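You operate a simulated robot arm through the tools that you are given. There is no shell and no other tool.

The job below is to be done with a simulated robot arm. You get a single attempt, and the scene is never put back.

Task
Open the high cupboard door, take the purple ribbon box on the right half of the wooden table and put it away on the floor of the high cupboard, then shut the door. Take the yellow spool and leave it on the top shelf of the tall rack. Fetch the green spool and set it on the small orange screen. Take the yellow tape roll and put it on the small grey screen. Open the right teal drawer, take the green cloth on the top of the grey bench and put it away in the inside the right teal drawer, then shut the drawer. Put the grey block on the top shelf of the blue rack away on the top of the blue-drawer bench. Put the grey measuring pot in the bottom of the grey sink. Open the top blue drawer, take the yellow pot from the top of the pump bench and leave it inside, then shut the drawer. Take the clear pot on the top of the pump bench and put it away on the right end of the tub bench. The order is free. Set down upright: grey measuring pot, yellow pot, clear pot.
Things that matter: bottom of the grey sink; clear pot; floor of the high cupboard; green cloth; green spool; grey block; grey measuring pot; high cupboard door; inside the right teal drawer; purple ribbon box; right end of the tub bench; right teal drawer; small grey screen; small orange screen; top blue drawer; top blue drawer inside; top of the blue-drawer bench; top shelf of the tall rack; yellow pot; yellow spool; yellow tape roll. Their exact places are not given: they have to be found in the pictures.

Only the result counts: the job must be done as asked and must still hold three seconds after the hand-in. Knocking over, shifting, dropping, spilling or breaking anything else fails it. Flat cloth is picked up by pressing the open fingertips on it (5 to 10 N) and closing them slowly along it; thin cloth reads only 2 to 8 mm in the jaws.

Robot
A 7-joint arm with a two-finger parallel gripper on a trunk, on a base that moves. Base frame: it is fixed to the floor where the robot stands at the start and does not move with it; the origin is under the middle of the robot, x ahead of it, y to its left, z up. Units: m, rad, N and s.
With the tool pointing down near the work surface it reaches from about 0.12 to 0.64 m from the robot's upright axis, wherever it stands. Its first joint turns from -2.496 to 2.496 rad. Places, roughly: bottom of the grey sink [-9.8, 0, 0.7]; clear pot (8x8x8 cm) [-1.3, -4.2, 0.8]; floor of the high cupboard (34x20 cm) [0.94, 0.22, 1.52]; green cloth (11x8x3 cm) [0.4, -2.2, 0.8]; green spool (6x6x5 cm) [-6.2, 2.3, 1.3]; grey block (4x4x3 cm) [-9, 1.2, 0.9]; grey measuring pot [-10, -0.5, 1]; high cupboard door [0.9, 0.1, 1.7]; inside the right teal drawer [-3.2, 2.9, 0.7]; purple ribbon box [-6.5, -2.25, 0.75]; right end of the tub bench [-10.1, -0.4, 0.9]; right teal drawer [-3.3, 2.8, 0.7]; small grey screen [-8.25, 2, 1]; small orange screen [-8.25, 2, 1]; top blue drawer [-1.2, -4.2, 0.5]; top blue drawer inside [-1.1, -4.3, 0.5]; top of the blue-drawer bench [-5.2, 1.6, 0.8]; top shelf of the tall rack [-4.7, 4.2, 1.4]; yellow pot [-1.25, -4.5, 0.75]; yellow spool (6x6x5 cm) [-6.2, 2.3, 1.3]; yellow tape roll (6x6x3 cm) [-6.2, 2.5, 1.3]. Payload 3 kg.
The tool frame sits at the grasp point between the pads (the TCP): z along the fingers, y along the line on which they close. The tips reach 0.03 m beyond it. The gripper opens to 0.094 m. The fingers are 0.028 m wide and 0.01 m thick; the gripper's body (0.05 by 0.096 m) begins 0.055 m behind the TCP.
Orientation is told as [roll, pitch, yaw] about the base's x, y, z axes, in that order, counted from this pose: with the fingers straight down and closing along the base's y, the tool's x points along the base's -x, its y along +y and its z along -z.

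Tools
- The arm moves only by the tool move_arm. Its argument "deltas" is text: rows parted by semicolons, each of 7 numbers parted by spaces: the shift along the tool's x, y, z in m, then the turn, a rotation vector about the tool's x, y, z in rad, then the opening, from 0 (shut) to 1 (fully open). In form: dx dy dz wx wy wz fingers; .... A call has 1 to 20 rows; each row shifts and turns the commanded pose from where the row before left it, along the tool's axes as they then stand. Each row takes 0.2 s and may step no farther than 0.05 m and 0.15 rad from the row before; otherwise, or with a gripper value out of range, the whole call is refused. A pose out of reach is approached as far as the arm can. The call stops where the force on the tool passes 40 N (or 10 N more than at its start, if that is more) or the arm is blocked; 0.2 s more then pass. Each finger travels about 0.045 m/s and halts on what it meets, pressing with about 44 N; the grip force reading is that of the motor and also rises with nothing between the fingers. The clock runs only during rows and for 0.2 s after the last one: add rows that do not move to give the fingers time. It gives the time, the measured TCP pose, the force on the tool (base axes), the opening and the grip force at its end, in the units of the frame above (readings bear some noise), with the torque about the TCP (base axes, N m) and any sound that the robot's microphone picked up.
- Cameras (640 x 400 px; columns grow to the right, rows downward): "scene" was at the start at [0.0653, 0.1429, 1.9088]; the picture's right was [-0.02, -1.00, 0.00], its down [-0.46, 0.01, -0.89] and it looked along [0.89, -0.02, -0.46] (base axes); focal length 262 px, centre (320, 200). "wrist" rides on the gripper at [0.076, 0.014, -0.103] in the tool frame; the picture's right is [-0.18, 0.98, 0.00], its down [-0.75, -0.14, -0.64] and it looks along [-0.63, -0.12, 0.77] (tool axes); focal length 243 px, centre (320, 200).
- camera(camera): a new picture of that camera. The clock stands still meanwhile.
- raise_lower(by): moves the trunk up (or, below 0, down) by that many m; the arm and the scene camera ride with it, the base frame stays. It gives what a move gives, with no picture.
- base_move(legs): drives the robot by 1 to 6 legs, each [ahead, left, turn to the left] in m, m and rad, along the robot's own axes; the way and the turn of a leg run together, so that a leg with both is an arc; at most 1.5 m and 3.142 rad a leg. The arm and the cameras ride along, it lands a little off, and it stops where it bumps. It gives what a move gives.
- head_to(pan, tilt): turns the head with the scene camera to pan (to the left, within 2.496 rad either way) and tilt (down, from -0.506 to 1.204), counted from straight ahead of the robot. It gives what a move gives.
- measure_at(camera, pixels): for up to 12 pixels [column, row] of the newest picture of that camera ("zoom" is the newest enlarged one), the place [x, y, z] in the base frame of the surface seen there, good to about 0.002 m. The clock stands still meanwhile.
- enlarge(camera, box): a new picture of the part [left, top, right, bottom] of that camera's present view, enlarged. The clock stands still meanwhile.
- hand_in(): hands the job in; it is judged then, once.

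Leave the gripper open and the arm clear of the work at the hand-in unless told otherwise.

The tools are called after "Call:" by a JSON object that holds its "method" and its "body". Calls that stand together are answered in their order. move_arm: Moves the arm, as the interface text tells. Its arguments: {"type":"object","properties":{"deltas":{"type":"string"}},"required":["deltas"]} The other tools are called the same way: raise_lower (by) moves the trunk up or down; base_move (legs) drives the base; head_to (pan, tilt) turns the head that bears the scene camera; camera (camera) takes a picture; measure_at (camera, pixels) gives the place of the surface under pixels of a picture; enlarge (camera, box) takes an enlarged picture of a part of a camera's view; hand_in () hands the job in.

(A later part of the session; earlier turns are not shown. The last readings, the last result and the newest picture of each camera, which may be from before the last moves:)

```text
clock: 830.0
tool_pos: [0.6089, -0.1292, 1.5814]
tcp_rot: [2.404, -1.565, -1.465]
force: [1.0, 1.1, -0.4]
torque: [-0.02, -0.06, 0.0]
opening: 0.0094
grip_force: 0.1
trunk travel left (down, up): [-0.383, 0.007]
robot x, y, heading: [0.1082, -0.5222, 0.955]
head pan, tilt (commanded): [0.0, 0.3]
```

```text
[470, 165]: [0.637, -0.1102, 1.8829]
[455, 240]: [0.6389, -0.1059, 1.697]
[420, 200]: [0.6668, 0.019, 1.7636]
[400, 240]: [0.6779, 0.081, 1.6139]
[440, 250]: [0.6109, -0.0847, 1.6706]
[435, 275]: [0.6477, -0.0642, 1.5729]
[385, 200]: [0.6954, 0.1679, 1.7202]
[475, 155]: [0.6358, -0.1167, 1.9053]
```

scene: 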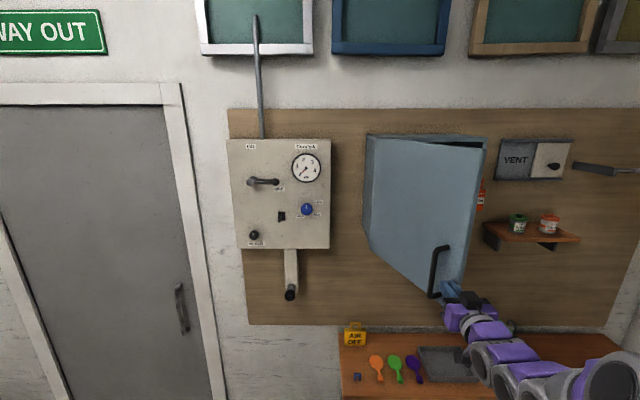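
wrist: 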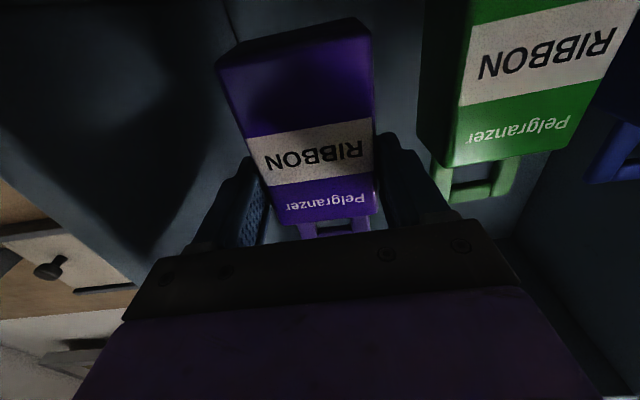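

The fingers had slipped between handle and door and pulled it back. Retreat fully, shift left of the handle, then push straight on the door face.

Call:
{"method": "move_arm", "body": {"deltas": "0 0 -0.035 0 0 0 0.1;0 0 -0.035 0 0 0 0.1;0 0.045 0 0 0 0 0.1;0 0.045 0 0 0 0 0.1;0 0 0 0 0 0 0.1;0 0 0 0 0 0 0.1"}}

Call:
{"method": "camera", "body": {"camera": "scene"}}

```text
clock: 831.4
tool_pos: [0.552, -0.1667, 1.5915]
tcp_rot: [-3.137, -1.564, -2.208]
force: [-0.5, 0.5, 0.9]
torque: [0.01, 0.04, 0.01]
opening: 0.0095
grip_force: 0.0
out of reach, approached as far as the arm can: row 3, 4
trunk travel left (down, up): [-0.383, 0.007]
robot x, y, heading: [0.1067, -0.5176, 0.953]
head pan, tilt (commanded): [0.0, 0.3]
```

```text
taken
```

scene: 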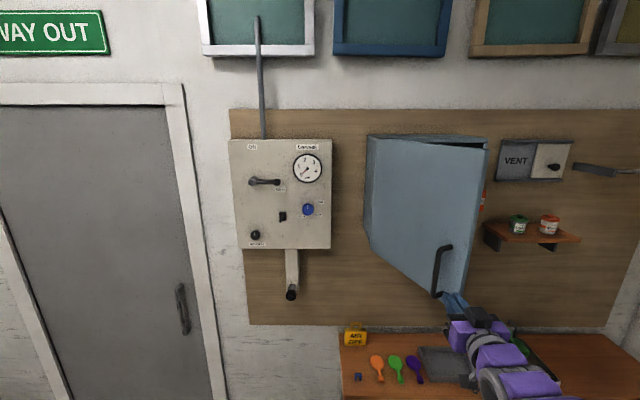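

Shift the base 0.07 m left, then push forward with the arm.

Call:
{"method": "base_move", "body": {"legs": [[0, 0.075, 0]]}}

Call:
{"method": "move_arm", "body": {"deltas": "0 0 0.03 0 0 0 0.1;0 0 0.03 0 0 0 0.1;0 0 0.03 0 0 0 0.1;0 0 0.03 0 0 0 0.1;0 0 0.03 0 0 0 0.1;0 0 0.02 0 0 0 0.1"}}

Call:
{"method": "camera", "body": {"camera": "scene"}}

```text
clock: 832.5
tool_pos: [0.5336, -0.1534, 1.5862]
tcp_rot: [1.794, -1.543, -0.866]
force: [0.6, -1.9, -0.5]
torque: [0.0, 0.01, 0.05]
opening: 0.0093
grip_force: 0.0
trunk travel left (down, up): [-0.383, 0.007]
robot x, y, heading: [0.0509, -0.4807, 0.951]
head pan, tilt (commanded): [0.0, 0.3]
```

```text
clock: 834.1
tool_pos: [0.5789, 0.0192, 1.5946]
tcp_rot: [-2.037, -1.56, 2.972]
force: [0.5, 0.2, -0.2]
torque: [-0.01, 0.03, 0.0]
opening: 0.0096
grip_force: 0.0
trunk travel left (down, up): [-0.383, 0.007]
robot x, y, heading: [0.042, -0.4724, 0.95]
head pan, tilt (commanded): [0.0, 0.3]
stopped in row 6: the arm was blocked; the commanded pose is now the measured one
```

```text
taken
```

scene: 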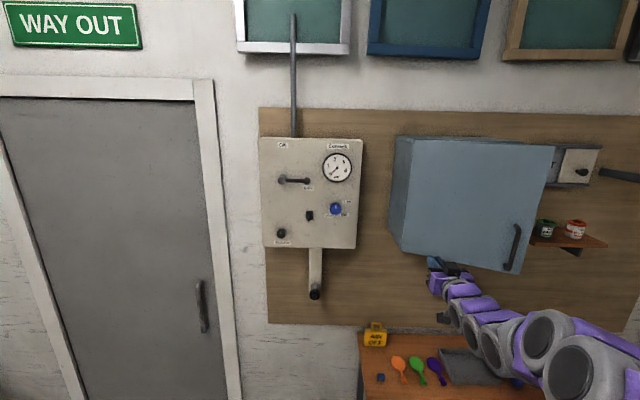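

The door has swung nearly shut. Measure how far its edge stands off.

Call:
{"method": "measure_at", "body": {"camera": "scene", "pixels": [[550, 155], [540, 250], [470, 200], [410, 150], [410, 240], [513, 250]]}}

```text
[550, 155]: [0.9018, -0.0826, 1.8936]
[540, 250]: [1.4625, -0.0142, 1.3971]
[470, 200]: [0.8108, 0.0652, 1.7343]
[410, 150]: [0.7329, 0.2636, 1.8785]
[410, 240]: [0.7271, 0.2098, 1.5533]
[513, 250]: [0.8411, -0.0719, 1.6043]
```

Door edge is ~23° from shut. Move the base right 0.18 m so the fingers face the door's middle, then push with the base forward gently.

Call:
{"method": "base_move", "body": {"legs": [[0, -0.18, 0]]}}

Call:
{"method": "move_arm", "body": {"deltas": "0 0 0 0 0 0 0.1;0 0 0 0 0 0 0.1;0 0 0 0 0 0 0.1;0 0 0 0 0 0 0.1;0 0 0 0 0 0 0.1;0 0 0 0 0 0 0.1"}}

Call:
{"method": "camera", "body": {"camera": "scene"}}

```text
clock: 835.6
tool_pos: [0.7165, -0.0771, 1.5962]
tcp_rot: [-1.954, -1.556, 2.892]
force: [0.5, 2.2, 0.3]
torque: [-0.06, -0.02, -0.07]
opening: 0.0095
grip_force: 0.0
trunk travel left (down, up): [-0.383, 0.007]
robot x, y, heading: [0.1828, -0.5734, 0.956]
head pan, tilt (commanded): [0.0, 0.3]
```

```text
clock: 837.0
tool_pos: [0.7507, -0.1039, 1.593]
tcp_rot: [2.08, -1.558, -1.141]
force: [0.3, -1.2, -0.7]
torque: [0.02, -0.02, 0.09]
opening: 0.0092
grip_force: 0.0
trunk travel left (down, up): [-0.383, 0.007]
robot x, y, heading: [0.1873, -0.5773, 0.949]
head pan, tilt (commanded): [0.0, 0.3]
```

```text
taken
```

scene: 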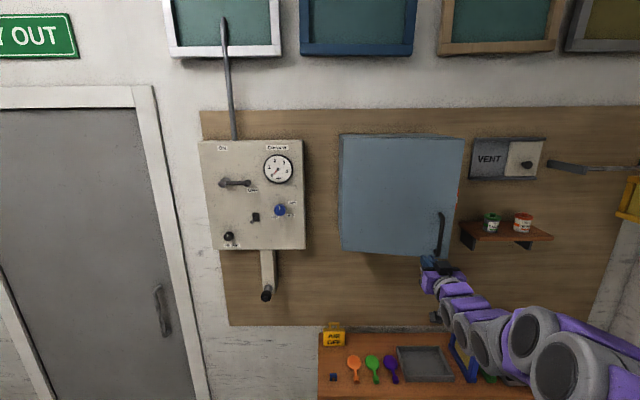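

Call:
{"method": "measure_at", "body": {"camera": "scene", "pixels": [[455, 150], [450, 235], [400, 190], [350, 150], [350, 235], [440, 235]]}}

```text
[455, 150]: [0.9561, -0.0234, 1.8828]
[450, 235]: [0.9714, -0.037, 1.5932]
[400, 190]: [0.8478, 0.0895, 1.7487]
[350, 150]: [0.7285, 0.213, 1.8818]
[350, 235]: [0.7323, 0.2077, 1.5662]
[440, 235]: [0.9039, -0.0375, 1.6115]
```

Edge still ~6 cm proud (≈10°). Drive 0.12 m forward and then push with the arm until it's shut.

Call:
{"method": "base_move", "body": {"legs": [[0.11, 0.02, 0]]}}

Call:
{"method": "move_arm", "body": {"deltas": "0 0 0.02 0 0 0 0.1;0 0 0.02 0 0 0 0.1;0 0 0.02 0 0 0 0.1;0 0 0.015 0 0 0 0.1;0 0 0 0 0 0 0.1"}}

Call:
{"method": "camera", "body": {"camera": "scene"}}

```text
clock: 838.2
tool_pos: [0.7834, 0.0102, 1.5928]
tcp_rot: [2.883, -1.565, -1.944]
force: [-0.4, 0.0, 0.2]
torque: [-0.01, -0.01, 0.01]
opening: 0.0091
grip_force: 0.1
trunk travel left (down, up): [-0.383, 0.007]
robot x, y, heading: [0.2303, -0.475, 0.953]
head pan, tilt (commanded): [0.0, 0.3]
```

```text
clock: 839.4
tool_pos: [0.8155, 0.0766, 1.5976]
tcp_rot: [-2.433, -1.559, -2.912]
force: [-1.3, 1.0, -0.3]
torque: [-0.03, -0.03, -0.01]
opening: 0.0091
grip_force: 0.0
trunk travel left (down, up): [-0.383, 0.007]
robot x, y, heading: [0.2312, -0.4692, 0.948]
head pan, tilt (commanded): [0.0, 0.3]
```

```text
taken
```

scene: 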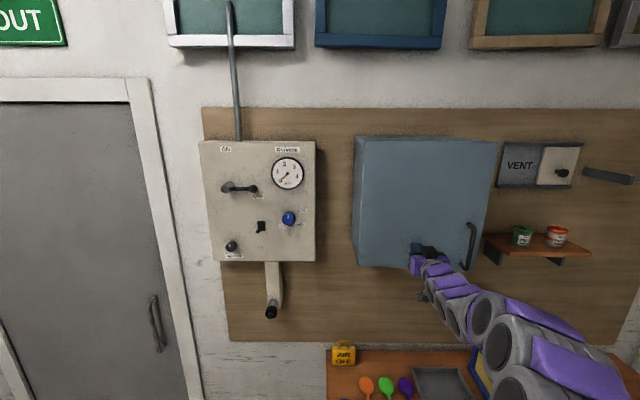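

Call:
{"method": "move_arm", "body": {"deltas": "0 0 0.015 0 0 0 0.1;0 0 0.015 0 0 0 0.1;0 0 0.015 0 0 0 0.1;0 0 0 0 0 0 0.1"}}

Call:
{"method": "camera", "body": {"camera": "scene"}}

Call:
{"method": "measure_at", "body": {"camera": "scene", "pixels": [[490, 150], [482, 240], [430, 190], [365, 150], [365, 250]]}}

```text
clock: 840.2
tool_pos: [0.8441, 0.0984, 1.596]
tcp_rot: [-2.804, -1.571, -2.55]
force: [-17.9, -30.3, -3.1]
torque: [-0.33, -0.08, 0.21]
opening: 0.0068
grip_force: 0.1
trunk travel left (down, up): [-0.383, 0.007]
robot x, y, heading: [0.2316, -0.4756, 0.951]
head pan, tilt (commanded): [0.0, 0.3]
stopped in row 4: the force on the tool passed its limit at 47 N (the readings are from after the stop); the commanded pose is now the measured one
```

```text
taken
```

scene: 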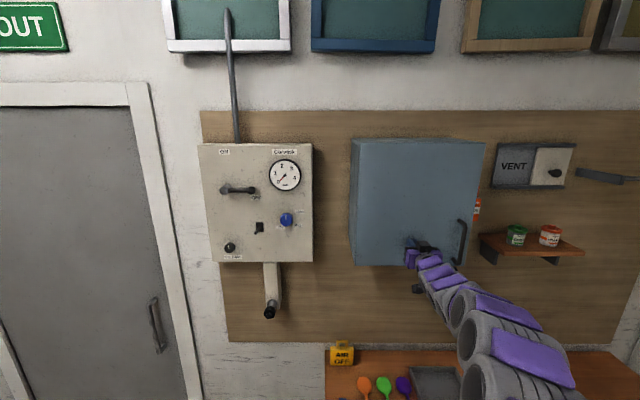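

```text
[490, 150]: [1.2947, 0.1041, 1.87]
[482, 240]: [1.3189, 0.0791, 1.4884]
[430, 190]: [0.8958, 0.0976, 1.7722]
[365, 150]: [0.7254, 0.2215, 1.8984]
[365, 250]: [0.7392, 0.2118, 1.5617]
```

Call:
{"method": "measure_at", "body": {"camera": "scene", "pixels": [[478, 150], [470, 200], [455, 180], [475, 145], [400, 150], [440, 150]]}}

Call:
{"method": "move_arm", "body": {"deltas": "0 0 -0.03 0 0 0 0.1;0 0 -0.03 0 0 0 0.1;0 0 -0.03 0 0 0 0.1;0 0 0 0 0 0 0.1;0 0 0 0 0 0 0.1"}}

Call:
{"method": "camera", "body": {"camera": "scene"}}

Call:
{"method": "measure_at", "body": {"camera": "scene", "pixels": [[478, 150], [470, 200], [455, 180], [475, 145], [400, 150], [370, 200]]}}

```text
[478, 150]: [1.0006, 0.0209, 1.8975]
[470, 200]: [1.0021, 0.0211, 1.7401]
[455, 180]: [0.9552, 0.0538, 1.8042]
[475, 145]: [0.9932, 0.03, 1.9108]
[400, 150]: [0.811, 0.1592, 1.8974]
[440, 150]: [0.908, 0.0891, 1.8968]
```

```text
clock: 841.5
tool_pos: [0.7947, 0.0358, 1.5939]
tcp_rot: [-0.337, -1.565, 1.271]
force: [0.1, 0.5, 1.0]
torque: [0.01, -0.05, 0.05]
opening: 0.0095
grip_force: 0.0
trunk travel left (down, up): [-0.383, 0.007]
robot x, y, heading: [0.2325, -0.4723, 0.948]
head pan, tilt (commanded): [0.0, 0.3]
```

```text
taken
```

scene: 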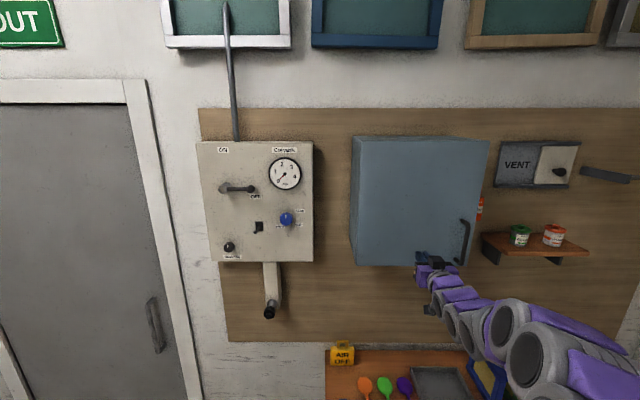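

```text
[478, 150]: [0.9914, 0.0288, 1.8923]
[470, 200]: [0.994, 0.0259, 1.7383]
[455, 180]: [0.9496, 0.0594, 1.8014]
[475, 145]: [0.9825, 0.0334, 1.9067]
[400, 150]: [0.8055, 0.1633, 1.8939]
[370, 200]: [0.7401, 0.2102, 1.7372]
```

The door face is back in its closed plane along its whole width: shut. Back away and bring the arm down to the travel pose.

Call:
{"method": "base_move", "body": {"legs": [[-0.35, 0, 0]]}}

Call:
{"method": "move_arm", "body": {"deltas": "0.05 0 0 0 0 0 0.5;0.05 0 0 0 0 0 1;0.05 0 0 0 0 0 1;0.05 0 0 0 0 0 1;0.05 0 0 0 0 0 1;0.05 0 0 0 0 0 1;0.04 0 0 0 0 0 1;0 0 0 0 0.15 0 1;0 0 0 0 0.15 0 1;0 0 0 0 0.15 0 1;0 0 0 0 0.15 0 1;0 0 0 0 0.15 0 1;0 0 0 0 0.15 0 1;0 0 0 0 0.15 0 1;0 0 0 0 0.15 0 1;0 0 0 0 0.15 0 1;0 0 0 0 0.15 0 1;0 0 0 0 0.07 0 1"}}

```text
clock: 843.8
tool_pos: [0.5878, -0.2546, 1.5921]
tcp_rot: [-0.145, -1.566, 1.085]
force: [-0.7, 0.0, 0.5]
torque: [-0.02, 0.05, -0.01]
opening: 0.0093
grip_force: 0.1
trunk travel left (down, up): [-0.383, 0.007]
robot x, y, heading: [0.0263, -0.765, 0.955]
head pan, tilt (commanded): [0.0, 0.3]
```

```text
clock: 847.5
tool_pos: [0.5783, -0.249, 1.2682]
tcp_rot: [0.034, -0.255, 0.974]
force: [0.0, -0.2, 0.1]
torque: [0.0, 0.01, 0.01]
opening: 0.0942
grip_force: 0.0
out of reach, approached as far as the arm can: row 13, 14, 15, 18
trunk travel left (down, up): [-0.383, 0.007]
robot x, y, heading: [0.026, -0.766, 0.953]
head pan, tilt (commanded): [0.0, 0.3]
```

Call:
{"method": "move_arm", "body": {"deltas": "0.035 0 -0.005 0 0.06 0 1;0.035 0 -0.005 0 0.06 0 1;0.035 0 0 0 0.06 0 1;0.035 0 0 0 0.06 0 1;0.035 0 0 0 0 0 1;0.035 0 0 0 0 0 1;0.035 0 0 0 0 0 1"}}

Call:
{"method": "base_move", "body": {"legs": [[0, 1.4, -0.01], [0, 1.4, 0], [0, 1.4, 0], [0, 0.55, 0]]}}

Call:
{"method": "head_to", "body": {"pan": 0.1, "tilt": 0.7}}

Call:
{"method": "camera", "body": {"camera": "scene"}}

```text
clock: 849.1
tool_pos: [0.4398, -0.4523, 1.2527]
tcp_rot: [0.034, -0.018, 0.983]
force: [-0.5, -0.4, -0.3]
torque: [0.01, -0.02, 0.0]
opening: 0.0943
grip_force: 0.1
trunk travel left (down, up): [-0.383, 0.007]
robot x, y, heading: [0.021, -0.7645, 0.954]
head pan, tilt (commanded): [0.0, 0.3]
```

```text
clock: 872.2
tool_pos: [-3.3825, 2.3853, 1.2499]
tcp_rot: [0.046, -0.016, 0.955]
force: [0.6, -1.2, 0.3]
torque: [0.09, 0.01, 0.0]
opening: 0.0937
grip_force: 0.1
trunk travel left (down, up): [-0.383, 0.007]
robot x, y, heading: [-3.8194, 2.0931, 0.931]
head pan, tilt (commanded): [0.0, 0.3]
```

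```text
clock: 873.1
tool_pos: [-3.3849, 2.3858, 1.2507]
tcp_rot: [0.042, -0.017, 0.952]
force: [-0.2, -1.1, 0.3]
torque: [0.07, 0.01, -0.02]
opening: 0.0939
grip_force: 0.1
trunk travel left (down, up): [-0.383, 0.007]
robot x, y, heading: [-3.8175, 2.0966, 0.926]
head pan, tilt (commanded): [0.099, 0.7]
```

```text
taken
```

scene: 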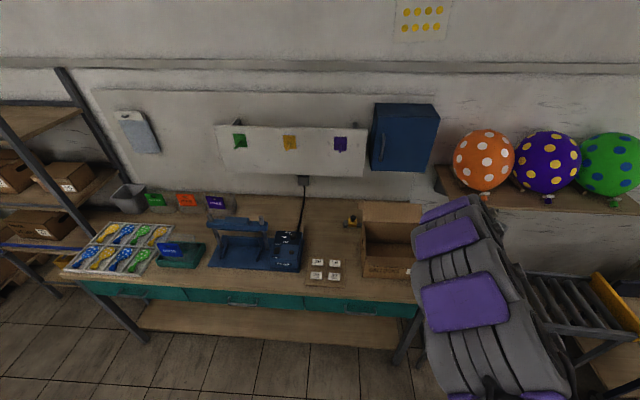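

The packing bench's three teal drawers are below the top; the right one is at (360,305). Zoom and measure its handle.

Call:
{"method": "enlarge", "body": {"camera": "scene", "box": [260, 250, 440, 350]}}

Call:
{"method": "measure_at", "body": {"camera": "zoom", "pixels": [[310, 200], [345, 210], [400, 212], [418, 218], [360, 216], [240, 180], [480, 200], [360, 180], [360, 235], [360, 140], [180, 190], [545, 210]]}}

```text
3.56 times, centred on (350, 300) of scene
```

zoom: 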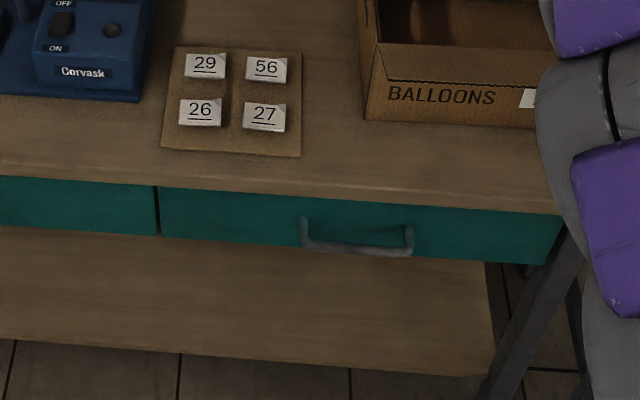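

```text
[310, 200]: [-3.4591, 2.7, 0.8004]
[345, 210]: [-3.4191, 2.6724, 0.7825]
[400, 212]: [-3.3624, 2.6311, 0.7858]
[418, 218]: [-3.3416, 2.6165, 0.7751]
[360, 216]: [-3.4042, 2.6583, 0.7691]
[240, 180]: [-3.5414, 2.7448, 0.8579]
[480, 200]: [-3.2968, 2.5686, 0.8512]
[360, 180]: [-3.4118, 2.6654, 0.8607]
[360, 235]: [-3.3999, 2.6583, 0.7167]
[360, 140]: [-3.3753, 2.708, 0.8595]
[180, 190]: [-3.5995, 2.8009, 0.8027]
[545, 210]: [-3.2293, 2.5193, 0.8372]
```

Call:
{"method": "enlarge", "body": {"camera": "scene", "box": [330, 295, 390, 335]}}

Call:
{"method": "measure_at", "body": {"camera": "zoom", "pixels": [[145, 130], [150, 200], [200, 225], [290, 230], [380, 245], [465, 235], [470, 160], [300, 130], [100, 150], [550, 180], [300, 260], [300, 180]]}}

```text
10.00 times, centred on (360, 315) of scene
```

zoom: 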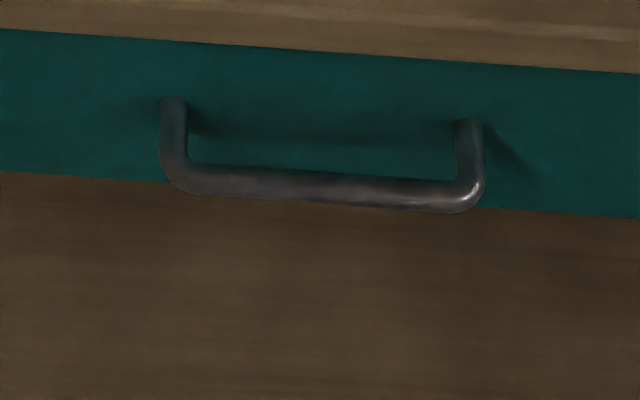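

```text
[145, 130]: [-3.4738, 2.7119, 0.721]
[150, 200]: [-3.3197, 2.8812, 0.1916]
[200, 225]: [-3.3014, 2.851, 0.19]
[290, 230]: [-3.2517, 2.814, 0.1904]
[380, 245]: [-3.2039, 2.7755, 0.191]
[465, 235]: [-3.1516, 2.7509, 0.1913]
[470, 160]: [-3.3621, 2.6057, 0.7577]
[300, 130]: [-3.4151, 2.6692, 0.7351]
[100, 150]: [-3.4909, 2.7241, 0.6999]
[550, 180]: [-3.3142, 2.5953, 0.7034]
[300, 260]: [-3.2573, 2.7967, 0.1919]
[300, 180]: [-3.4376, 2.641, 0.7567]
```

Handle centre ≈(-3.427,2.641,0.752), standing 3 cm off the face (u=-0.1575). Lower the trunk 0.25 m, then tip the tool horizontal while moving left and down.

Call:
{"method": "raise_lower", "body": {"by": -0.25}}

Call:
{"method": "move_arm", "body": {"deltas": "0 0.0165 0.02 0.02 -0.15 0 1;0.003 0.0165 0.0198 0.02 -0.15 0 1;0.0059 0.0165 0.0191 0 -0.15 0 1;0.0087 0.0165 0.018 0 -0.15 0 1;0.0113 0.0165 0.0165 0 -0.15 0 1;0.0136 0.0165 0.0146 0 -0.15 0 1;0.0157 0.0165 0.0124 0 -0.15 0 1;0.0173 0.0165 0.01 0 -0.15 0 1;0.0186 0.0165 0.0072 0 -0.15 0 1;0.0195 0.0165 0.0044 0 -0.15 0 1;0.02 0.0165 0.0014 0 -0.07 0 1"}}

Call:
{"method": "camera", "body": {"camera": "scene"}}

```text
clock: 875.7
tool_pos: [-3.3926, 2.3911, 1.0032]
tcp_rot: [0.037, -0.019, 0.954]
force: [0.4, -0.3, 0.0]
torque: [-0.02, 0.04, -0.02]
opening: 0.0937
grip_force: 0.1
trunk travel left (down, up): [-0.133, 0.257]
robot x, y, heading: [-3.8146, 2.093, 0.928]
head pan, tilt (commanded): [0.099, 0.7]
```

```text
refused: row 1 steps farther than a row can; nothing moved
```

```text
taken
```

scene: 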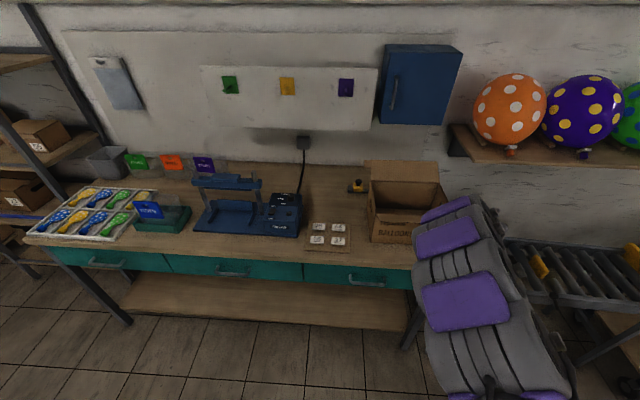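

Rotation step was slightly too large; redo with the roll fix separately.

Call:
{"method": "move_arm", "body": {"deltas": "0 0 0 0.035 0 0 1;0 0.0165 0.02 0 -0.15 0 1;0.003 0.0165 0.0198 0 -0.15 0 1;0.0059 0.0165 0.0191 0 -0.15 0 1;0.0087 0.0165 0.018 0 -0.15 0 1;0.0113 0.0165 0.0165 0 -0.15 0 1;0.0136 0.0165 0.0146 0 -0.15 0 1;0.0157 0.0165 0.0124 0 -0.15 0 1;0.0173 0.0165 0.01 0 -0.15 0 1;0.0186 0.0165 0.0072 0 -0.15 0 1;0.0195 0.0165 0.0044 0 -0.15 0 1;0.02 0.0165 0.0014 0 -0.07 0 1"}}

Call:
{"method": "camera", "body": {"camera": "scene"}}

```text
clock: 878.3
tool_pos: [-3.5765, 2.6183, 0.8295]
tcp_rot: [-2.802, -1.553, -2.525]
force: [0.4, 0.2, 0.0]
torque: [0.03, 0.01, 0.02]
opening: 0.0939
grip_force: 0.0
out of reach, approached as far as the arm can: row 6, 7, 8
trunk travel left (down, up): [-0.133, 0.257]
robot x, y, heading: [-3.8169, 2.0926, 0.925]
head pan, tilt (commanded): [0.099, 0.7]
```

```text
taken
```

scene: 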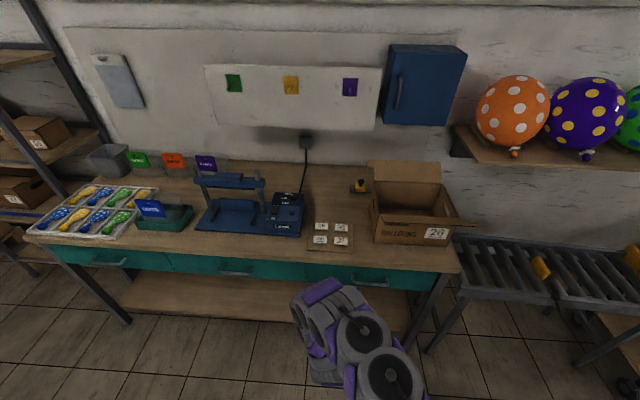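

Now roll the tool 90° so the fingers close vertically.

Call:
{"method": "move_arm", "body": {"deltas": "0 0 -0.03 0 0 0.15 1;0 0 0 0 0 0.15 1;0 0 0 0 0 0.15 1;0 0 0 0 0 0.15 1;0 0 0 0 0 0.15 1;0 0 0 0 0 0.15 1;0 0 0 0 0 0.15 1;0 0 0 0 0 0.15 1;0 0 0 0 0 0.15 1;0 0 0 0 0 0.15 1;0 0 0 0 0 0.07 1;0 0 0 0 0 0 0.6"}}

Call:
{"method": "camera", "body": {"camera": "wrist"}}

```text
clock: 880.9
tool_pos: [-3.5891, 2.5898, 0.8291]
tcp_rot: [1.586, -0.004, -0.617]
force: [0.0, 0.3, -1.2]
torque: [0.01, 0.05, -0.01]
opening: 0.0593
grip_force: 0.0
trunk travel left (down, up): [-0.133, 0.257]
robot x, y, heading: [-3.8174, 2.0907, 0.922]
head pan, tilt (commanded): [0.099, 0.7]
```

```text
taken
```

wrist: 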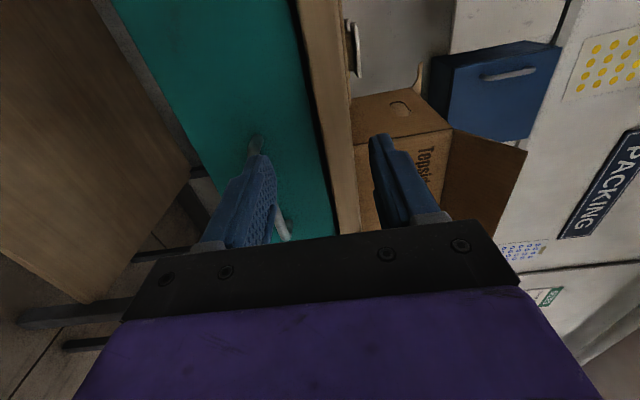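

x=left, y=up, z=into the bench. The bar is 0.136 ahead, 0.103 right, 0.077 below. Lower with the trunk, shift right, then approach.

Call:
{"method": "raise_lower", "body": {"by": -0.077}}

Call:
{"method": "move_arm", "body": {"deltas": "-0.035 0 0 0 0 0 0.6;-0.034 0 0 0 0 0 0.6;-0.034 0 0 0 0 0 0.6;0 0 0 0 0 0 0.6;0 0 0 0 0 0 0.6"}}

Call:
{"method": "camera", "body": {"camera": "wrist"}}

Call:
{"method": "enlarge", "body": {"camera": "scene", "box": [280, 220, 460, 340]}}

```text
clock: 882.0
tool_pos: [-3.589, 2.5893, 0.7524]
tcp_rot: [1.586, -0.003, -0.616]
force: [-0.6, 0.3, 0.6]
torque: [0.01, 0.01, 0.0]
opening: 0.0566
grip_force: 0.0
trunk travel left (down, up): [-0.056, 0.334]
robot x, y, heading: [-3.8167, 2.0919, 0.926]
head pan, tilt (commanded): [0.099, 0.7]
```

```text
clock: 883.2
tool_pos: [-3.5047, 2.5305, 0.7522]
tcp_rot: [1.584, -0.005, -0.615]
force: [0.0, -0.2, 0.2]
torque: [-0.01, 0.03, 0.01]
opening: 0.0564
grip_force: 0.1
trunk travel left (down, up): [-0.056, 0.334]
robot x, y, heading: [-3.8175, 2.0919, 0.924]
head pan, tilt (commanded): [0.099, 0.7]
```

```text
taken
```

wrist: 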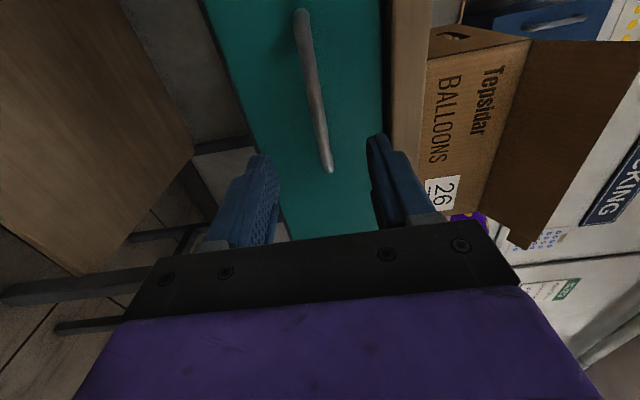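

```text
3.33 times, centred on (370, 280) of scene
```

zoom: 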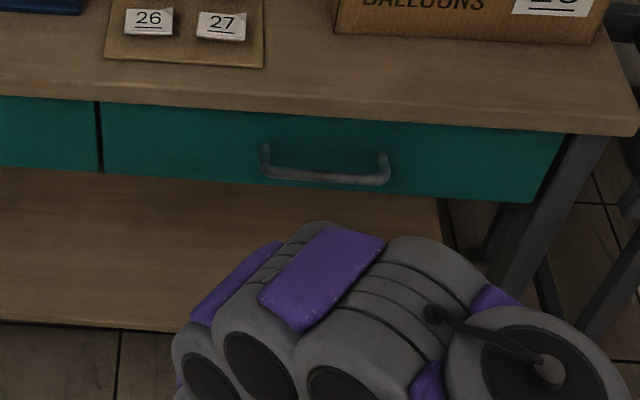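

Call:
{"method": "measure_at", "body": {"camera": "zoom", "pixels": [[300, 172], [325, 174], [350, 177], [325, 150], [200, 150], [450, 160], [325, 120], [264, 155], [384, 165]]}}

```text
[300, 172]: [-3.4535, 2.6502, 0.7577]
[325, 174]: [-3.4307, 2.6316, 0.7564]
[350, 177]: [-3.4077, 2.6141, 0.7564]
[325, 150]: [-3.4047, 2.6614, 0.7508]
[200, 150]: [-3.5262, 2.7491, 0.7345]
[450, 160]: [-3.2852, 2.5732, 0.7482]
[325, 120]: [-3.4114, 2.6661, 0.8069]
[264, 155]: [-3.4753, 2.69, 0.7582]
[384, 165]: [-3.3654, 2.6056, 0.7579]
```

Bar is 0.132 m ahead and centred vertically. Advance 0.12 m and close.

Call:
{"method": "move_arm", "body": {"deltas": "0 0 0.03 0 0 0 0.6;0 0 0.03 0 0 0 0.6;0 0 0.03 0 0 0 0.6;0 0 0.03 0 0 0 0.6;0 0 0 0 0 0 0.6;0 0 0 0 0 0 0.3;0 0 0 0 0 0 0.1;0 0 0 0 0 0 0;0 0 0 0 0 0 0;0 0 0 0 0 0 0"}}

Call:
{"method": "camera", "body": {"camera": "wrist"}}

```text
clock: 885.5
tool_pos: [-3.4387, 2.6225, 0.75]
tcp_rot: [1.571, -0.002, -0.617]
force: [-0.3, -0.7, -28.5]
torque: [-0.01, 0.69, -0.04]
opening: 0.0135
grip_force: 44.7
trunk travel left (down, up): [-0.056, 0.334]
robot x, y, heading: [-3.8169, 2.0938, 0.928]
head pan, tilt (commanded): [0.099, 0.7]
stopped in row 10: the force on the tool passed its limit at 41 N (the readings are from after the stop); the commanded pose is now the measured one
```

```text
taken
```

wrist: 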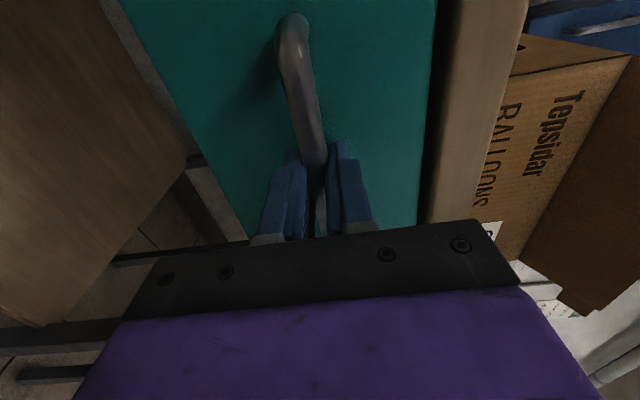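

Handle gripped (0.0135). Relieve the vertical load and pull straight back.

Call:
{"method": "move_arm", "body": {"deltas": "0 -0.002 0 0 0 0 0;0 0 -0.02 0 0 0 0;0 0 -0.02 0 0 0 0;0 0 -0.02 0 0 0 0;0 0 0 0 0 0 0"}}

```text
clock: 886.8
tool_pos: [-3.471, 2.5761, 0.7498]
tcp_rot: [1.581, -0.005, -0.615]
force: [-6.2, 4.2, -38.4]
torque: [-0.02, 0.53, -0.2]
opening: 0.0136
grip_force: 44.7
trunk travel left (down, up): [-0.056, 0.334]
robot x, y, heading: [-3.818, 2.0951, 0.928]
head pan, tilt (commanded): [0.099, 0.7]
```

Call:
{"method": "move_arm", "body": {"deltas": "0 -0.004 0 0 0 0 0;0 -0.002 -0.02 0 0 0 0;0 0 -0.02 0 0 0 0;0 0 -0.02 0 0 0 0;0 0 0 0 0 0 0"}}

```text
clock: 888.1
tool_pos: [-3.5073, 2.529, 0.7495]
tcp_rot: [1.598, -0.007, -0.616]
force: [-1.1, 2.0, 24.7]
torque: [0.59, 0.07, -0.13]
opening: 0.0138
grip_force: 45.4
trunk travel left (down, up): [-0.056, 0.334]
robot x, y, heading: [-3.8175, 2.0971, 0.927]
head pan, tilt (commanded): [0.099, 0.7]
stopped in row 5: the force on the tool passed its limit at 51 N (the readings are from after the stop); the commanded pose is now the measured one
```

Open 0.116 m so far. The arm is getting close to the body, so pull the rest by driving the base back 0.12 m.

Call:
{"method": "move_arm", "body": {"deltas": "0 0.002 0 0 0 0 0;0 0 0 0 0 0 0"}}

Call:
{"method": "base_move", "body": {"legs": [[-0.12, 0, 0]]}}

Call:
{"method": "camera", "body": {"camera": "scene"}}

```text
clock: 888.7
tool_pos: [-3.508, 2.5273, 0.749]
tcp_rot: [1.593, -0.004, -0.616]
force: [-0.1, 2.0, 22.6]
torque: [0.5, 0.27, 0.62]
opening: 0.0137
grip_force: 44.9
trunk travel left (down, up): [-0.056, 0.334]
robot x, y, heading: [-3.819, 2.0948, 0.924]
head pan, tilt (commanded): [0.099, 0.7]
```

```text
clock: 890.0
tool_pos: [-3.579, 2.4282, 0.7498]
tcp_rot: [1.592, -0.003, -0.621]
force: [2.5, -1.9, 23.6]
torque: [0.37, 0.23, 0.02]
opening: 0.0136
grip_force: 45.0
trunk travel left (down, up): [-0.056, 0.334]
robot x, y, heading: [-3.8909, 1.9933, 0.925]
head pan, tilt (commanded): [0.099, 0.7]
```

```text
taken
```

scene: 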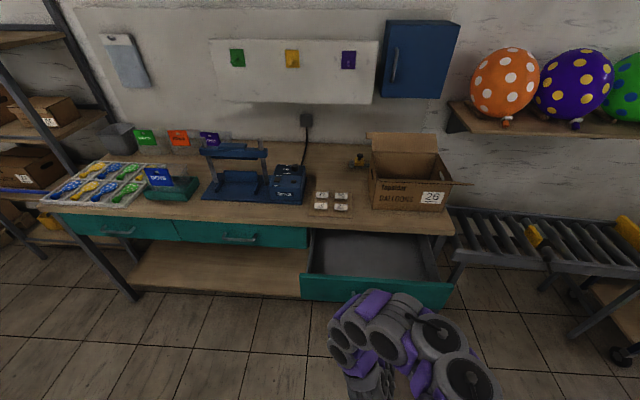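

The right teal drawer is open ~0.24 m. Release and back away.

Call:
{"method": "move_arm", "body": {"deltas": "0 0 0 0 0 0 0.4;0 0 0 0 0 0 0.6;0 0 0 0 0 0 0.6;0 0 0 0 0 0 0.6"}}

Call:
{"method": "base_move", "body": {"legs": [[-0.15, 0, 0]]}}

Call:
{"method": "camera", "body": {"camera": "scene"}}

Call:
{"method": "measure_at", "body": {"camera": "scene", "pixels": [[370, 240], [370, 262], [330, 275], [440, 280], [370, 275], [310, 240], [435, 245], [390, 225]]}}

```text
clock: 891.0
tool_pos: [-3.5794, 2.4296, 0.749]
tcp_rot: [1.591, -0.006, -0.62]
force: [-0.6, 0.4, -0.5]
torque: [-0.02, 0.01, -0.03]
opening: 0.0564
grip_force: 0.0
trunk travel left (down, up): [-0.056, 0.334]
robot x, y, heading: [-3.8937, 1.9951, 0.921]
head pan, tilt (commanded): [0.099, 0.7]
```

```text
clock: 892.3
tool_pos: [-3.6673, 2.3093, 0.7496]
tcp_rot: [1.59, -0.004, -0.621]
force: [-0.6, -0.1, -0.7]
torque: [-0.02, 0.0, 0.03]
opening: 0.0563
grip_force: 0.0
trunk travel left (down, up): [-0.056, 0.334]
robot x, y, heading: [-3.9824, 1.8746, 0.925]
head pan, tilt (commanded): [0.099, 0.7]
```

```text
taken
```

scene: 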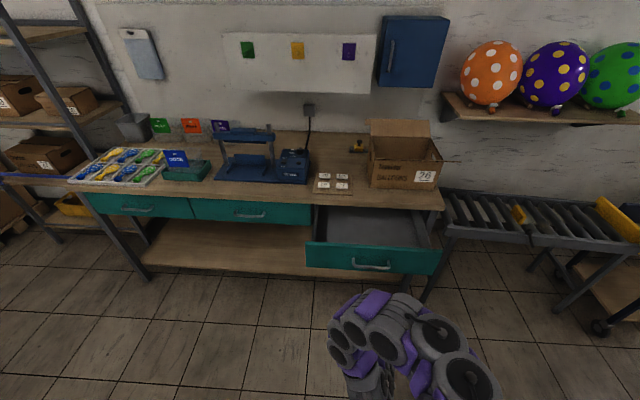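

```text
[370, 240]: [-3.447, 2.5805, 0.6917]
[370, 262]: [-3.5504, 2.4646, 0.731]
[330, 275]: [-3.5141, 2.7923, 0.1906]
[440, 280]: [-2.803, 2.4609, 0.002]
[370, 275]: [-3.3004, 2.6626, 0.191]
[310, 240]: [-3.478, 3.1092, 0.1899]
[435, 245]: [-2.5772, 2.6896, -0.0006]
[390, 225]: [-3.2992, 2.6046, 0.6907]
```

Drawer interior floor z≈0.691. Now raise the arm and return the tool to pointing down before fetching the cloth.

Call:
{"method": "raise_lower", "body": {"by": 0.3}}

Call:
{"method": "move_arm", "body": {"deltas": "0 0 0.02 0 0 -0.15 1;0 0 0.02 0 0 -0.15 1;0 0 0.02 0 0 -0.15 1;0 0 0.02 0 0 -0.15 1;0 0 0.02 0 0 -0.15 1;0 0 0 0 0 -0.15 1;0 0 0 0 0 -0.15 1;0 0 0 0 0 -0.15 1;0 0 0 0 0 -0.15 1;0 0 0 0 0 -0.15 1;0 0 0 0 0 -0.07 1"}}

Call:
{"method": "move_arm", "body": {"deltas": "0 0 0 0 0.15 0 1;0 0 0 0 0.15 0 1;0 0 0 0 0.15 0 1;0 0 0 0 0.15 0 1;0 0 0 0 0.15 0 1;0 0 0 0 0.15 0 1;0 0 0 0 0.15 0 1;0 0 0 0 0.15 0 1;0 0 0 0 0.15 0 1;0 0 0 0 0.15 0 1;0 0 0 0 0.07 0 1;0 0 -0.03 0 0 0 1;0 0 -0.03 0 0 0 1"}}

```text
clock: 895.3
tool_pos: [-3.668, 2.3092, 1.0497]
tcp_rot: [1.594, -0.005, -0.622]
force: [0.3, 0.3, 0.9]
torque: [0.01, -0.01, 0.0]
opening: 0.0565
grip_force: 0.1
trunk travel left (down, up): [-0.356, 0.034]
robot x, y, heading: [-3.9811, 1.8792, 0.924]
head pan, tilt (commanded): [0.099, 0.7]
```

```text
clock: 897.7
tool_pos: [-3.6103, 2.3905, 1.051]
tcp_rot: [-2.91, -1.547, -2.425]
force: [0.1, 0.7, -0.2]
torque: [-0.03, -0.01, 0.01]
opening: 0.0939
grip_force: 0.0
trunk travel left (down, up): [-0.356, 0.034]
robot x, y, heading: [-3.9804, 1.8785, 0.917]
head pan, tilt (commanded): [0.099, 0.7]
```

```text
clock: 900.5
tool_pos: [-3.6113, 2.3902, 1.1134]
tcp_rot: [-0.001, -0.021, 0.949]
force: [0.1, -0.7, -0.4]
torque: [0.02, 0.01, 0.01]
opening: 0.094
grip_force: 0.0
trunk travel left (down, up): [-0.356, 0.034]
robot x, y, heading: [-3.9801, 1.874, 0.92]
head pan, tilt (commanded): [0.099, 0.7]
```

Tool is down again. Draw it in, turn to face down the corridor (−v), and drive to the cloth bench.

Call:
{"method": "move_arm", "body": {"deltas": "0.045 0 0 0 0 0 1;0.045 0 0 0 0 0 1;0.045 0 0 0 0 0 1;0.04 0 -0.01 0 0 0 1"}}

Call:
{"method": "base_move", "body": {"legs": [[0, 0, -1.548], [1.4, -0.06, 0], [1.4, -0.06, 0], [1.4, 0, 0]]}}

Call:
{"method": "head_to", "body": {"pan": -0.3, "tilt": 0.4}}

Call:
{"method": "camera", "body": {"camera": "scene"}}

```text
clock: 901.5
tool_pos: [-3.7171, 2.2454, 1.1173]
tcp_rot: [-0.005, -0.022, 0.95]
force: [-0.7, 0.7, -0.1]
torque: [0.0, 0.0, -0.02]
opening: 0.094
grip_force: 0.0
trunk travel left (down, up): [-0.356, 0.034]
robot x, y, heading: [-3.9837, 1.879, 0.92]
head pan, tilt (commanded): [0.099, 0.7]
```

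```text
clock: 925.4
tool_pos: [-0.1702, -0.7941, 1.1158]
tcp_rot: [-0.003, -0.022, -0.573]
force: [-0.1, -0.1, 0.6]
torque: [0.03, 0.02, -0.01]
opening: 0.0939
grip_force: 0.1
trunk travel left (down, up): [-0.356, 0.034]
robot x, y, heading: [-0.552, -0.5491, -0.598]
head pan, tilt (commanded): [0.099, 0.7]
```

```text
clock: 926.2
tool_pos: [-0.1724, -0.7938, 1.1177]
tcp_rot: [-0.002, -0.025, -0.574]
force: [0.7, 0.5, 0.6]
torque: [0.01, 0.03, 0.01]
opening: 0.094
grip_force: 0.1
trunk travel left (down, up): [-0.356, 0.034]
robot x, y, heading: [-0.5532, -0.5474, -0.601]
head pan, tilt (commanded): [-0.3, 0.4]
```

```text
taken
```

scene: 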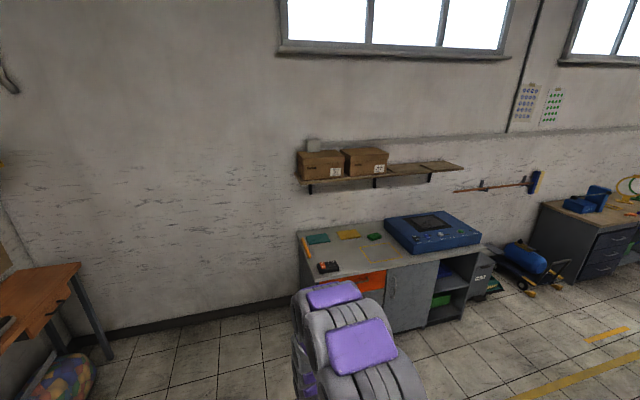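

The grey bench has a teal, a yellow and a green item. Zoom and measure to identify the green cloth.

Call:
{"method": "enlarge", "body": {"camera": "scene", "box": [290, 200, 490, 300]}}

Call:
{"method": "measure_at", "body": {"camera": "scene", "pixels": [[318, 239], [350, 234], [374, 237], [306, 247], [328, 267], [330, 250], [300, 240], [310, 285], [390, 270], [410, 225], [360, 265]]}}

```text
3.20 times, centred on (390, 250) of scene
```

zoom: 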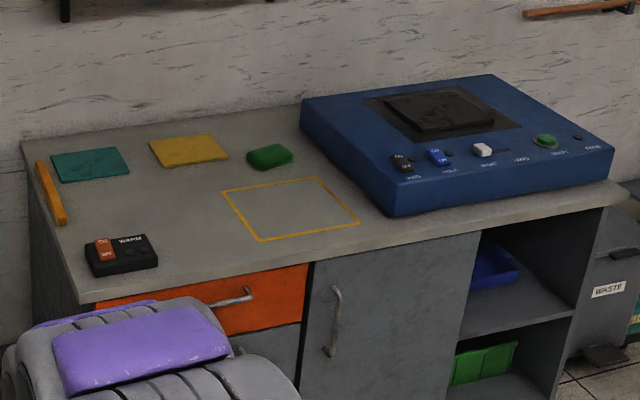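

```text
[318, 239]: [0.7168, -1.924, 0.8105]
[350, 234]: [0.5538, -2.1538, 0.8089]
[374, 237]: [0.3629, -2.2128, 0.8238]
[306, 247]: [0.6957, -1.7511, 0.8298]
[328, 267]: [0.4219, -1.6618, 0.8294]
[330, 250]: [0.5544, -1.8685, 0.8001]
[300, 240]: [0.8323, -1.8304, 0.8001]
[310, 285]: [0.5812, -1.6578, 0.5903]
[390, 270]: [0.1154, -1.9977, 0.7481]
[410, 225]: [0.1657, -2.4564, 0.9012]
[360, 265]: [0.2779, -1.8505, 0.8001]
```

The green cloth is the small thick one at (0.363,-2.213), top z≈0.824. Strafe right 0.8 m and drive forward ~1.05 m to face it.

Call:
{"method": "base_move", "body": {"legs": [[0, 0, -0.027], [0, -0.8, 0], [1.03, 0, 0]]}}

Call:
{"method": "move_arm", "body": {"deltas": "0 0 0 0 0 0 1;0 0 0 0 0 0 1;0 0 0 0 0 0 1;0 0 0 0 0 0 1;0 0 0 0 0 0 1"}}

Call:
{"method": "camera", "body": {"camera": "wrist"}}

Call:
{"method": "head_to", "body": {"pan": 0.0, "tilt": 0.8}}

Call:
{"method": "camera", "body": {"camera": "scene"}}

```text
clock: 935.7
tool_pos: [0.16, -2.0518, 1.1165]
tcp_rot: [-0.002, -0.026, -0.619]
force: [0.5, 0.2, -0.1]
torque: [-0.01, 0.0, 0.01]
opening: 0.0941
grip_force: 0.0
trunk travel left (down, up): [-0.356, 0.034]
robot x, y, heading: [-0.2044, -1.7852, -0.651]
head pan, tilt (commanded): [-0.3, 0.4]
```

```text
clock: 936.9
tool_pos: [0.1605, -2.0498, 1.1173]
tcp_rot: [-0.003, -0.027, -0.621]
force: [0.4, -0.2, -0.1]
torque: [0.0, -0.02, -0.03]
opening: 0.094
grip_force: 0.0
trunk travel left (down, up): [-0.356, 0.034]
robot x, y, heading: [-0.2064, -1.7843, -0.648]
head pan, tilt (commanded): [-0.3, 0.4]
```

```text
taken
```

wrist: 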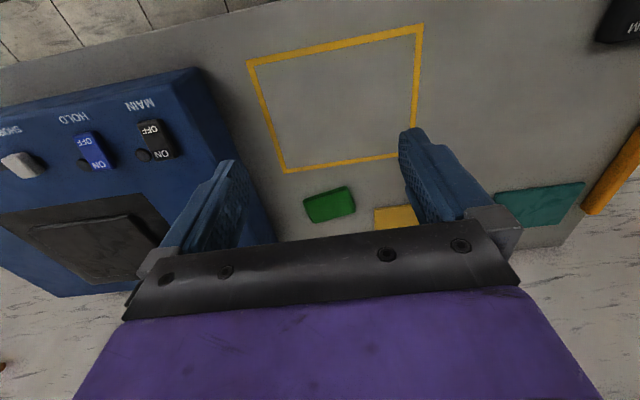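

```text
clock: 937.7
tool_pos: [0.1598, -2.0508, 1.119]
tcp_rot: [-0.006, -0.027, -0.623]
force: [0.0, -0.3, 0.0]
torque: [0.0, 0.0, 0.0]
opening: 0.0938
grip_force: 0.1
trunk travel left (down, up): [-0.356, 0.034]
robot x, y, heading: [-0.2099, -1.7859, -0.651]
head pan, tilt (commanded): [0.0, 0.799]
```

```text
taken
```

scene: 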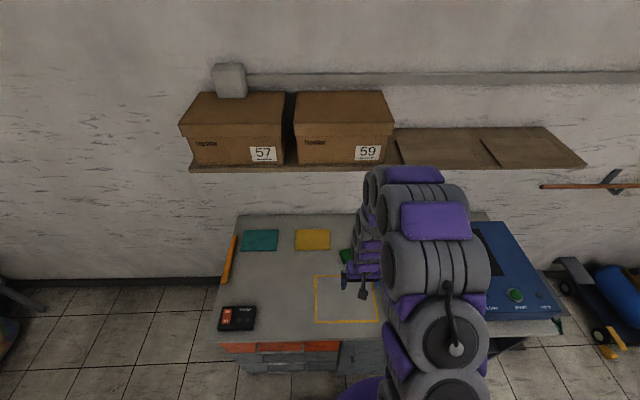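

There's a wall shelf with boxes above the bench. Measure its height and front edge, and the cloth.

Call:
{"method": "measure_at", "body": {"camera": "scene", "pixels": [[250, 167], [340, 163], [450, 160], [340, 100], [390, 160], [580, 165], [500, 235], [350, 255]]}}

Call:
{"method": "measure_at", "body": {"camera": "wrist", "pixels": [[330, 205], [306, 203], [354, 205], [330, 190], [335, 220], [345, 188], [310, 218], [285, 172], [220, 150], [395, 215], [240, 180], [320, 195]]}}

```text
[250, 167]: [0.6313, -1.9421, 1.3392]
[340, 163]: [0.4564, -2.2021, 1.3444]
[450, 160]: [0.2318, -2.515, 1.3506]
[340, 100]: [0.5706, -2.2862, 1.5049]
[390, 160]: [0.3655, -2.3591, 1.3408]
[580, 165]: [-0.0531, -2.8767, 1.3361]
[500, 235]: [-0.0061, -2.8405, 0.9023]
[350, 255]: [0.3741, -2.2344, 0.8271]
```

```text
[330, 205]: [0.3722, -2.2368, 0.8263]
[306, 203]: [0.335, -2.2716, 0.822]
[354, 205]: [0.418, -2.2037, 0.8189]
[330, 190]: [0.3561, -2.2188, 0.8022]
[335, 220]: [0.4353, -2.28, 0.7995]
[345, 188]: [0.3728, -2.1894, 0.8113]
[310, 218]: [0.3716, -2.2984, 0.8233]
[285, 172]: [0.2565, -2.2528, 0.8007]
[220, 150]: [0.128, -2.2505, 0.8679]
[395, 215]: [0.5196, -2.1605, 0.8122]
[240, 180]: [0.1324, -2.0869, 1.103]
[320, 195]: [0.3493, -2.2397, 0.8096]
```

The cloth bundle (~11×8 cm, 2.6 cm high) lies at (0.372,-2.236), under the shelf's front edge (z≈1.31). I'll move the hand nearer with a tilt, staying low, to view it.

Call:
{"method": "raise_lower", "body": {"by": -0.15}}

Call:
{"method": "move_arm", "body": {"deltas": "-0.035 0.005 0 0 -0.1 0 1;-0.035 0.005 0.003 0 -0.1 0 1;-0.034 0 0.007 0 -0.1 0 1;0 0 0 0 0 0 1;0 0 0 0 0 0 1"}}

Call:
{"method": "camera", "body": {"camera": "wrist"}}

Call:
{"method": "enlarge", "body": {"camera": "wrist", "box": [240, 60, 440, 220]}}

```text
clock: 939.5
tool_pos: [0.1604, -2.0499, 0.9683]
tcp_rot: [-0.003, -0.025, -0.618]
force: [0.4, -0.4, 0.2]
torque: [0.01, 0.0, -0.01]
opening: 0.0941
grip_force: 0.1
trunk travel left (down, up): [-0.206, 0.184]
robot x, y, heading: [-0.2101, -1.7859, -0.65]
head pan, tilt (commanded): [0.0, 0.799]
```

```text
clock: 940.7
tool_pos: [0.2503, -2.1, 0.9698]
tcp_rot: [-0.003, -0.326, -0.618]
force: [-0.6, 0.1, 0.2]
torque: [0.01, 0.01, 0.01]
opening: 0.094
grip_force: 0.0
trunk travel left (down, up): [-0.206, 0.184]
robot x, y, heading: [-0.207, -1.784, -0.648]
head pan, tilt (commanded): [0.0, 0.799]
```

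```text
taken
```

wrist: 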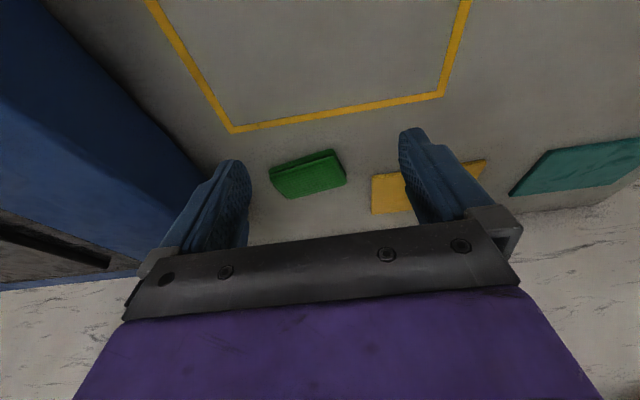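

```text
2.50 times, centred on (340, 140) of wrist
```

zoom: 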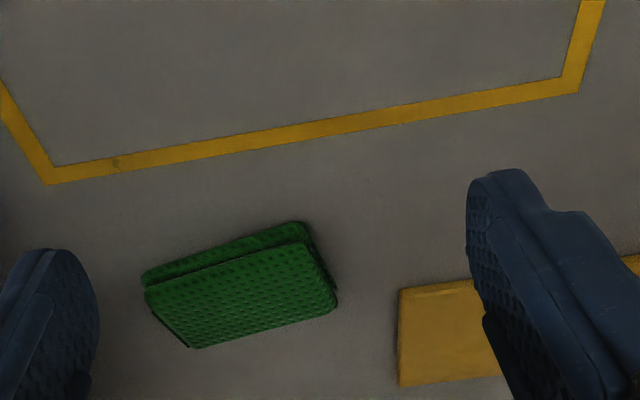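

It's a folded cloth pad, lying slightly rotated. Measure its top corners.

Call:
{"method": "measure_at", "body": {"camera": "zoom", "pixels": [[155, 292], [300, 247], [328, 300], [195, 342], [240, 295], [290, 228], [150, 275], [225, 270], [405, 300], [340, 310]]}}

```text
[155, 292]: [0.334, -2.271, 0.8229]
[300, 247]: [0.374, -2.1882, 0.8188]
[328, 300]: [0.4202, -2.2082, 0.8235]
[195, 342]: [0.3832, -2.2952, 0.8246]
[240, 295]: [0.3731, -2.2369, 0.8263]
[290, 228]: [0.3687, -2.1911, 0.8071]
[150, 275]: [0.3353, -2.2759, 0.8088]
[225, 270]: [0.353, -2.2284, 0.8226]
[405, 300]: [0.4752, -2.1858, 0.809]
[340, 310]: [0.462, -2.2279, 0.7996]
```

The pad is ≈9–10 cm long (left–right) and 5.5 cm deep. I'll grip it front/back: untilt and yaw the tool +1.74.

Call:
{"method": "move_arm", "body": {"deltas": "0 0 0 0 0.1 0 1;0 0 0 0 0.1 0 1;0 0 0 0 0.1 0 1;0 0 0 0 0.02 -0.145 1;0 0 0 0 0 -0.145 1;0 0 0 0 0 -0.145 1;0 0 0 0 0 -0.145 1;0 0 0 0 0 -0.145 1;0 0 0 0 0 -0.145 1;0 0 0 0 0 -0.145 1;0 0 0 0 0 -0.145 1;0 0 0 0 0 -0.145 1;0 0 0 0 0 -0.145 1;0 0 0 0 0 -0.145 1;0 0 0 0 0 -0.143 1;0 0 0 0 0 0 1"}}

Call:
{"method": "camera", "body": {"camera": "wrist"}}

```text
clock: 944.1
tool_pos: [0.2514, -2.1022, 0.9713]
tcp_rot: [-0.005, 0.004, 1.12]
force: [-0.1, 0.0, 0.3]
torque: [0.01, -0.01, -0.01]
opening: 0.094
grip_force: 0.1
trunk travel left (down, up): [-0.206, 0.184]
robot x, y, heading: [-0.2092, -1.787, -0.647]
head pan, tilt (commanded): [0.0, 0.799]
```

```text
taken
```

wrist: 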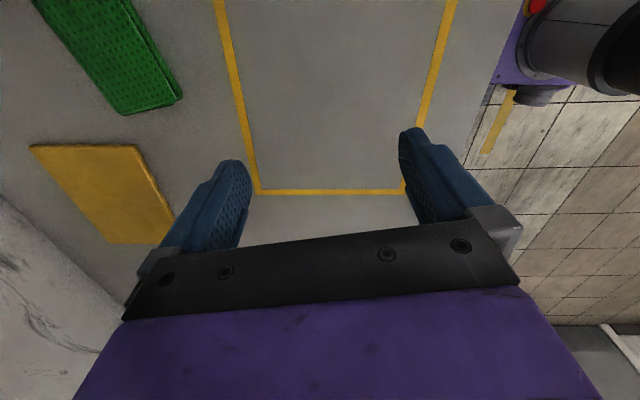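

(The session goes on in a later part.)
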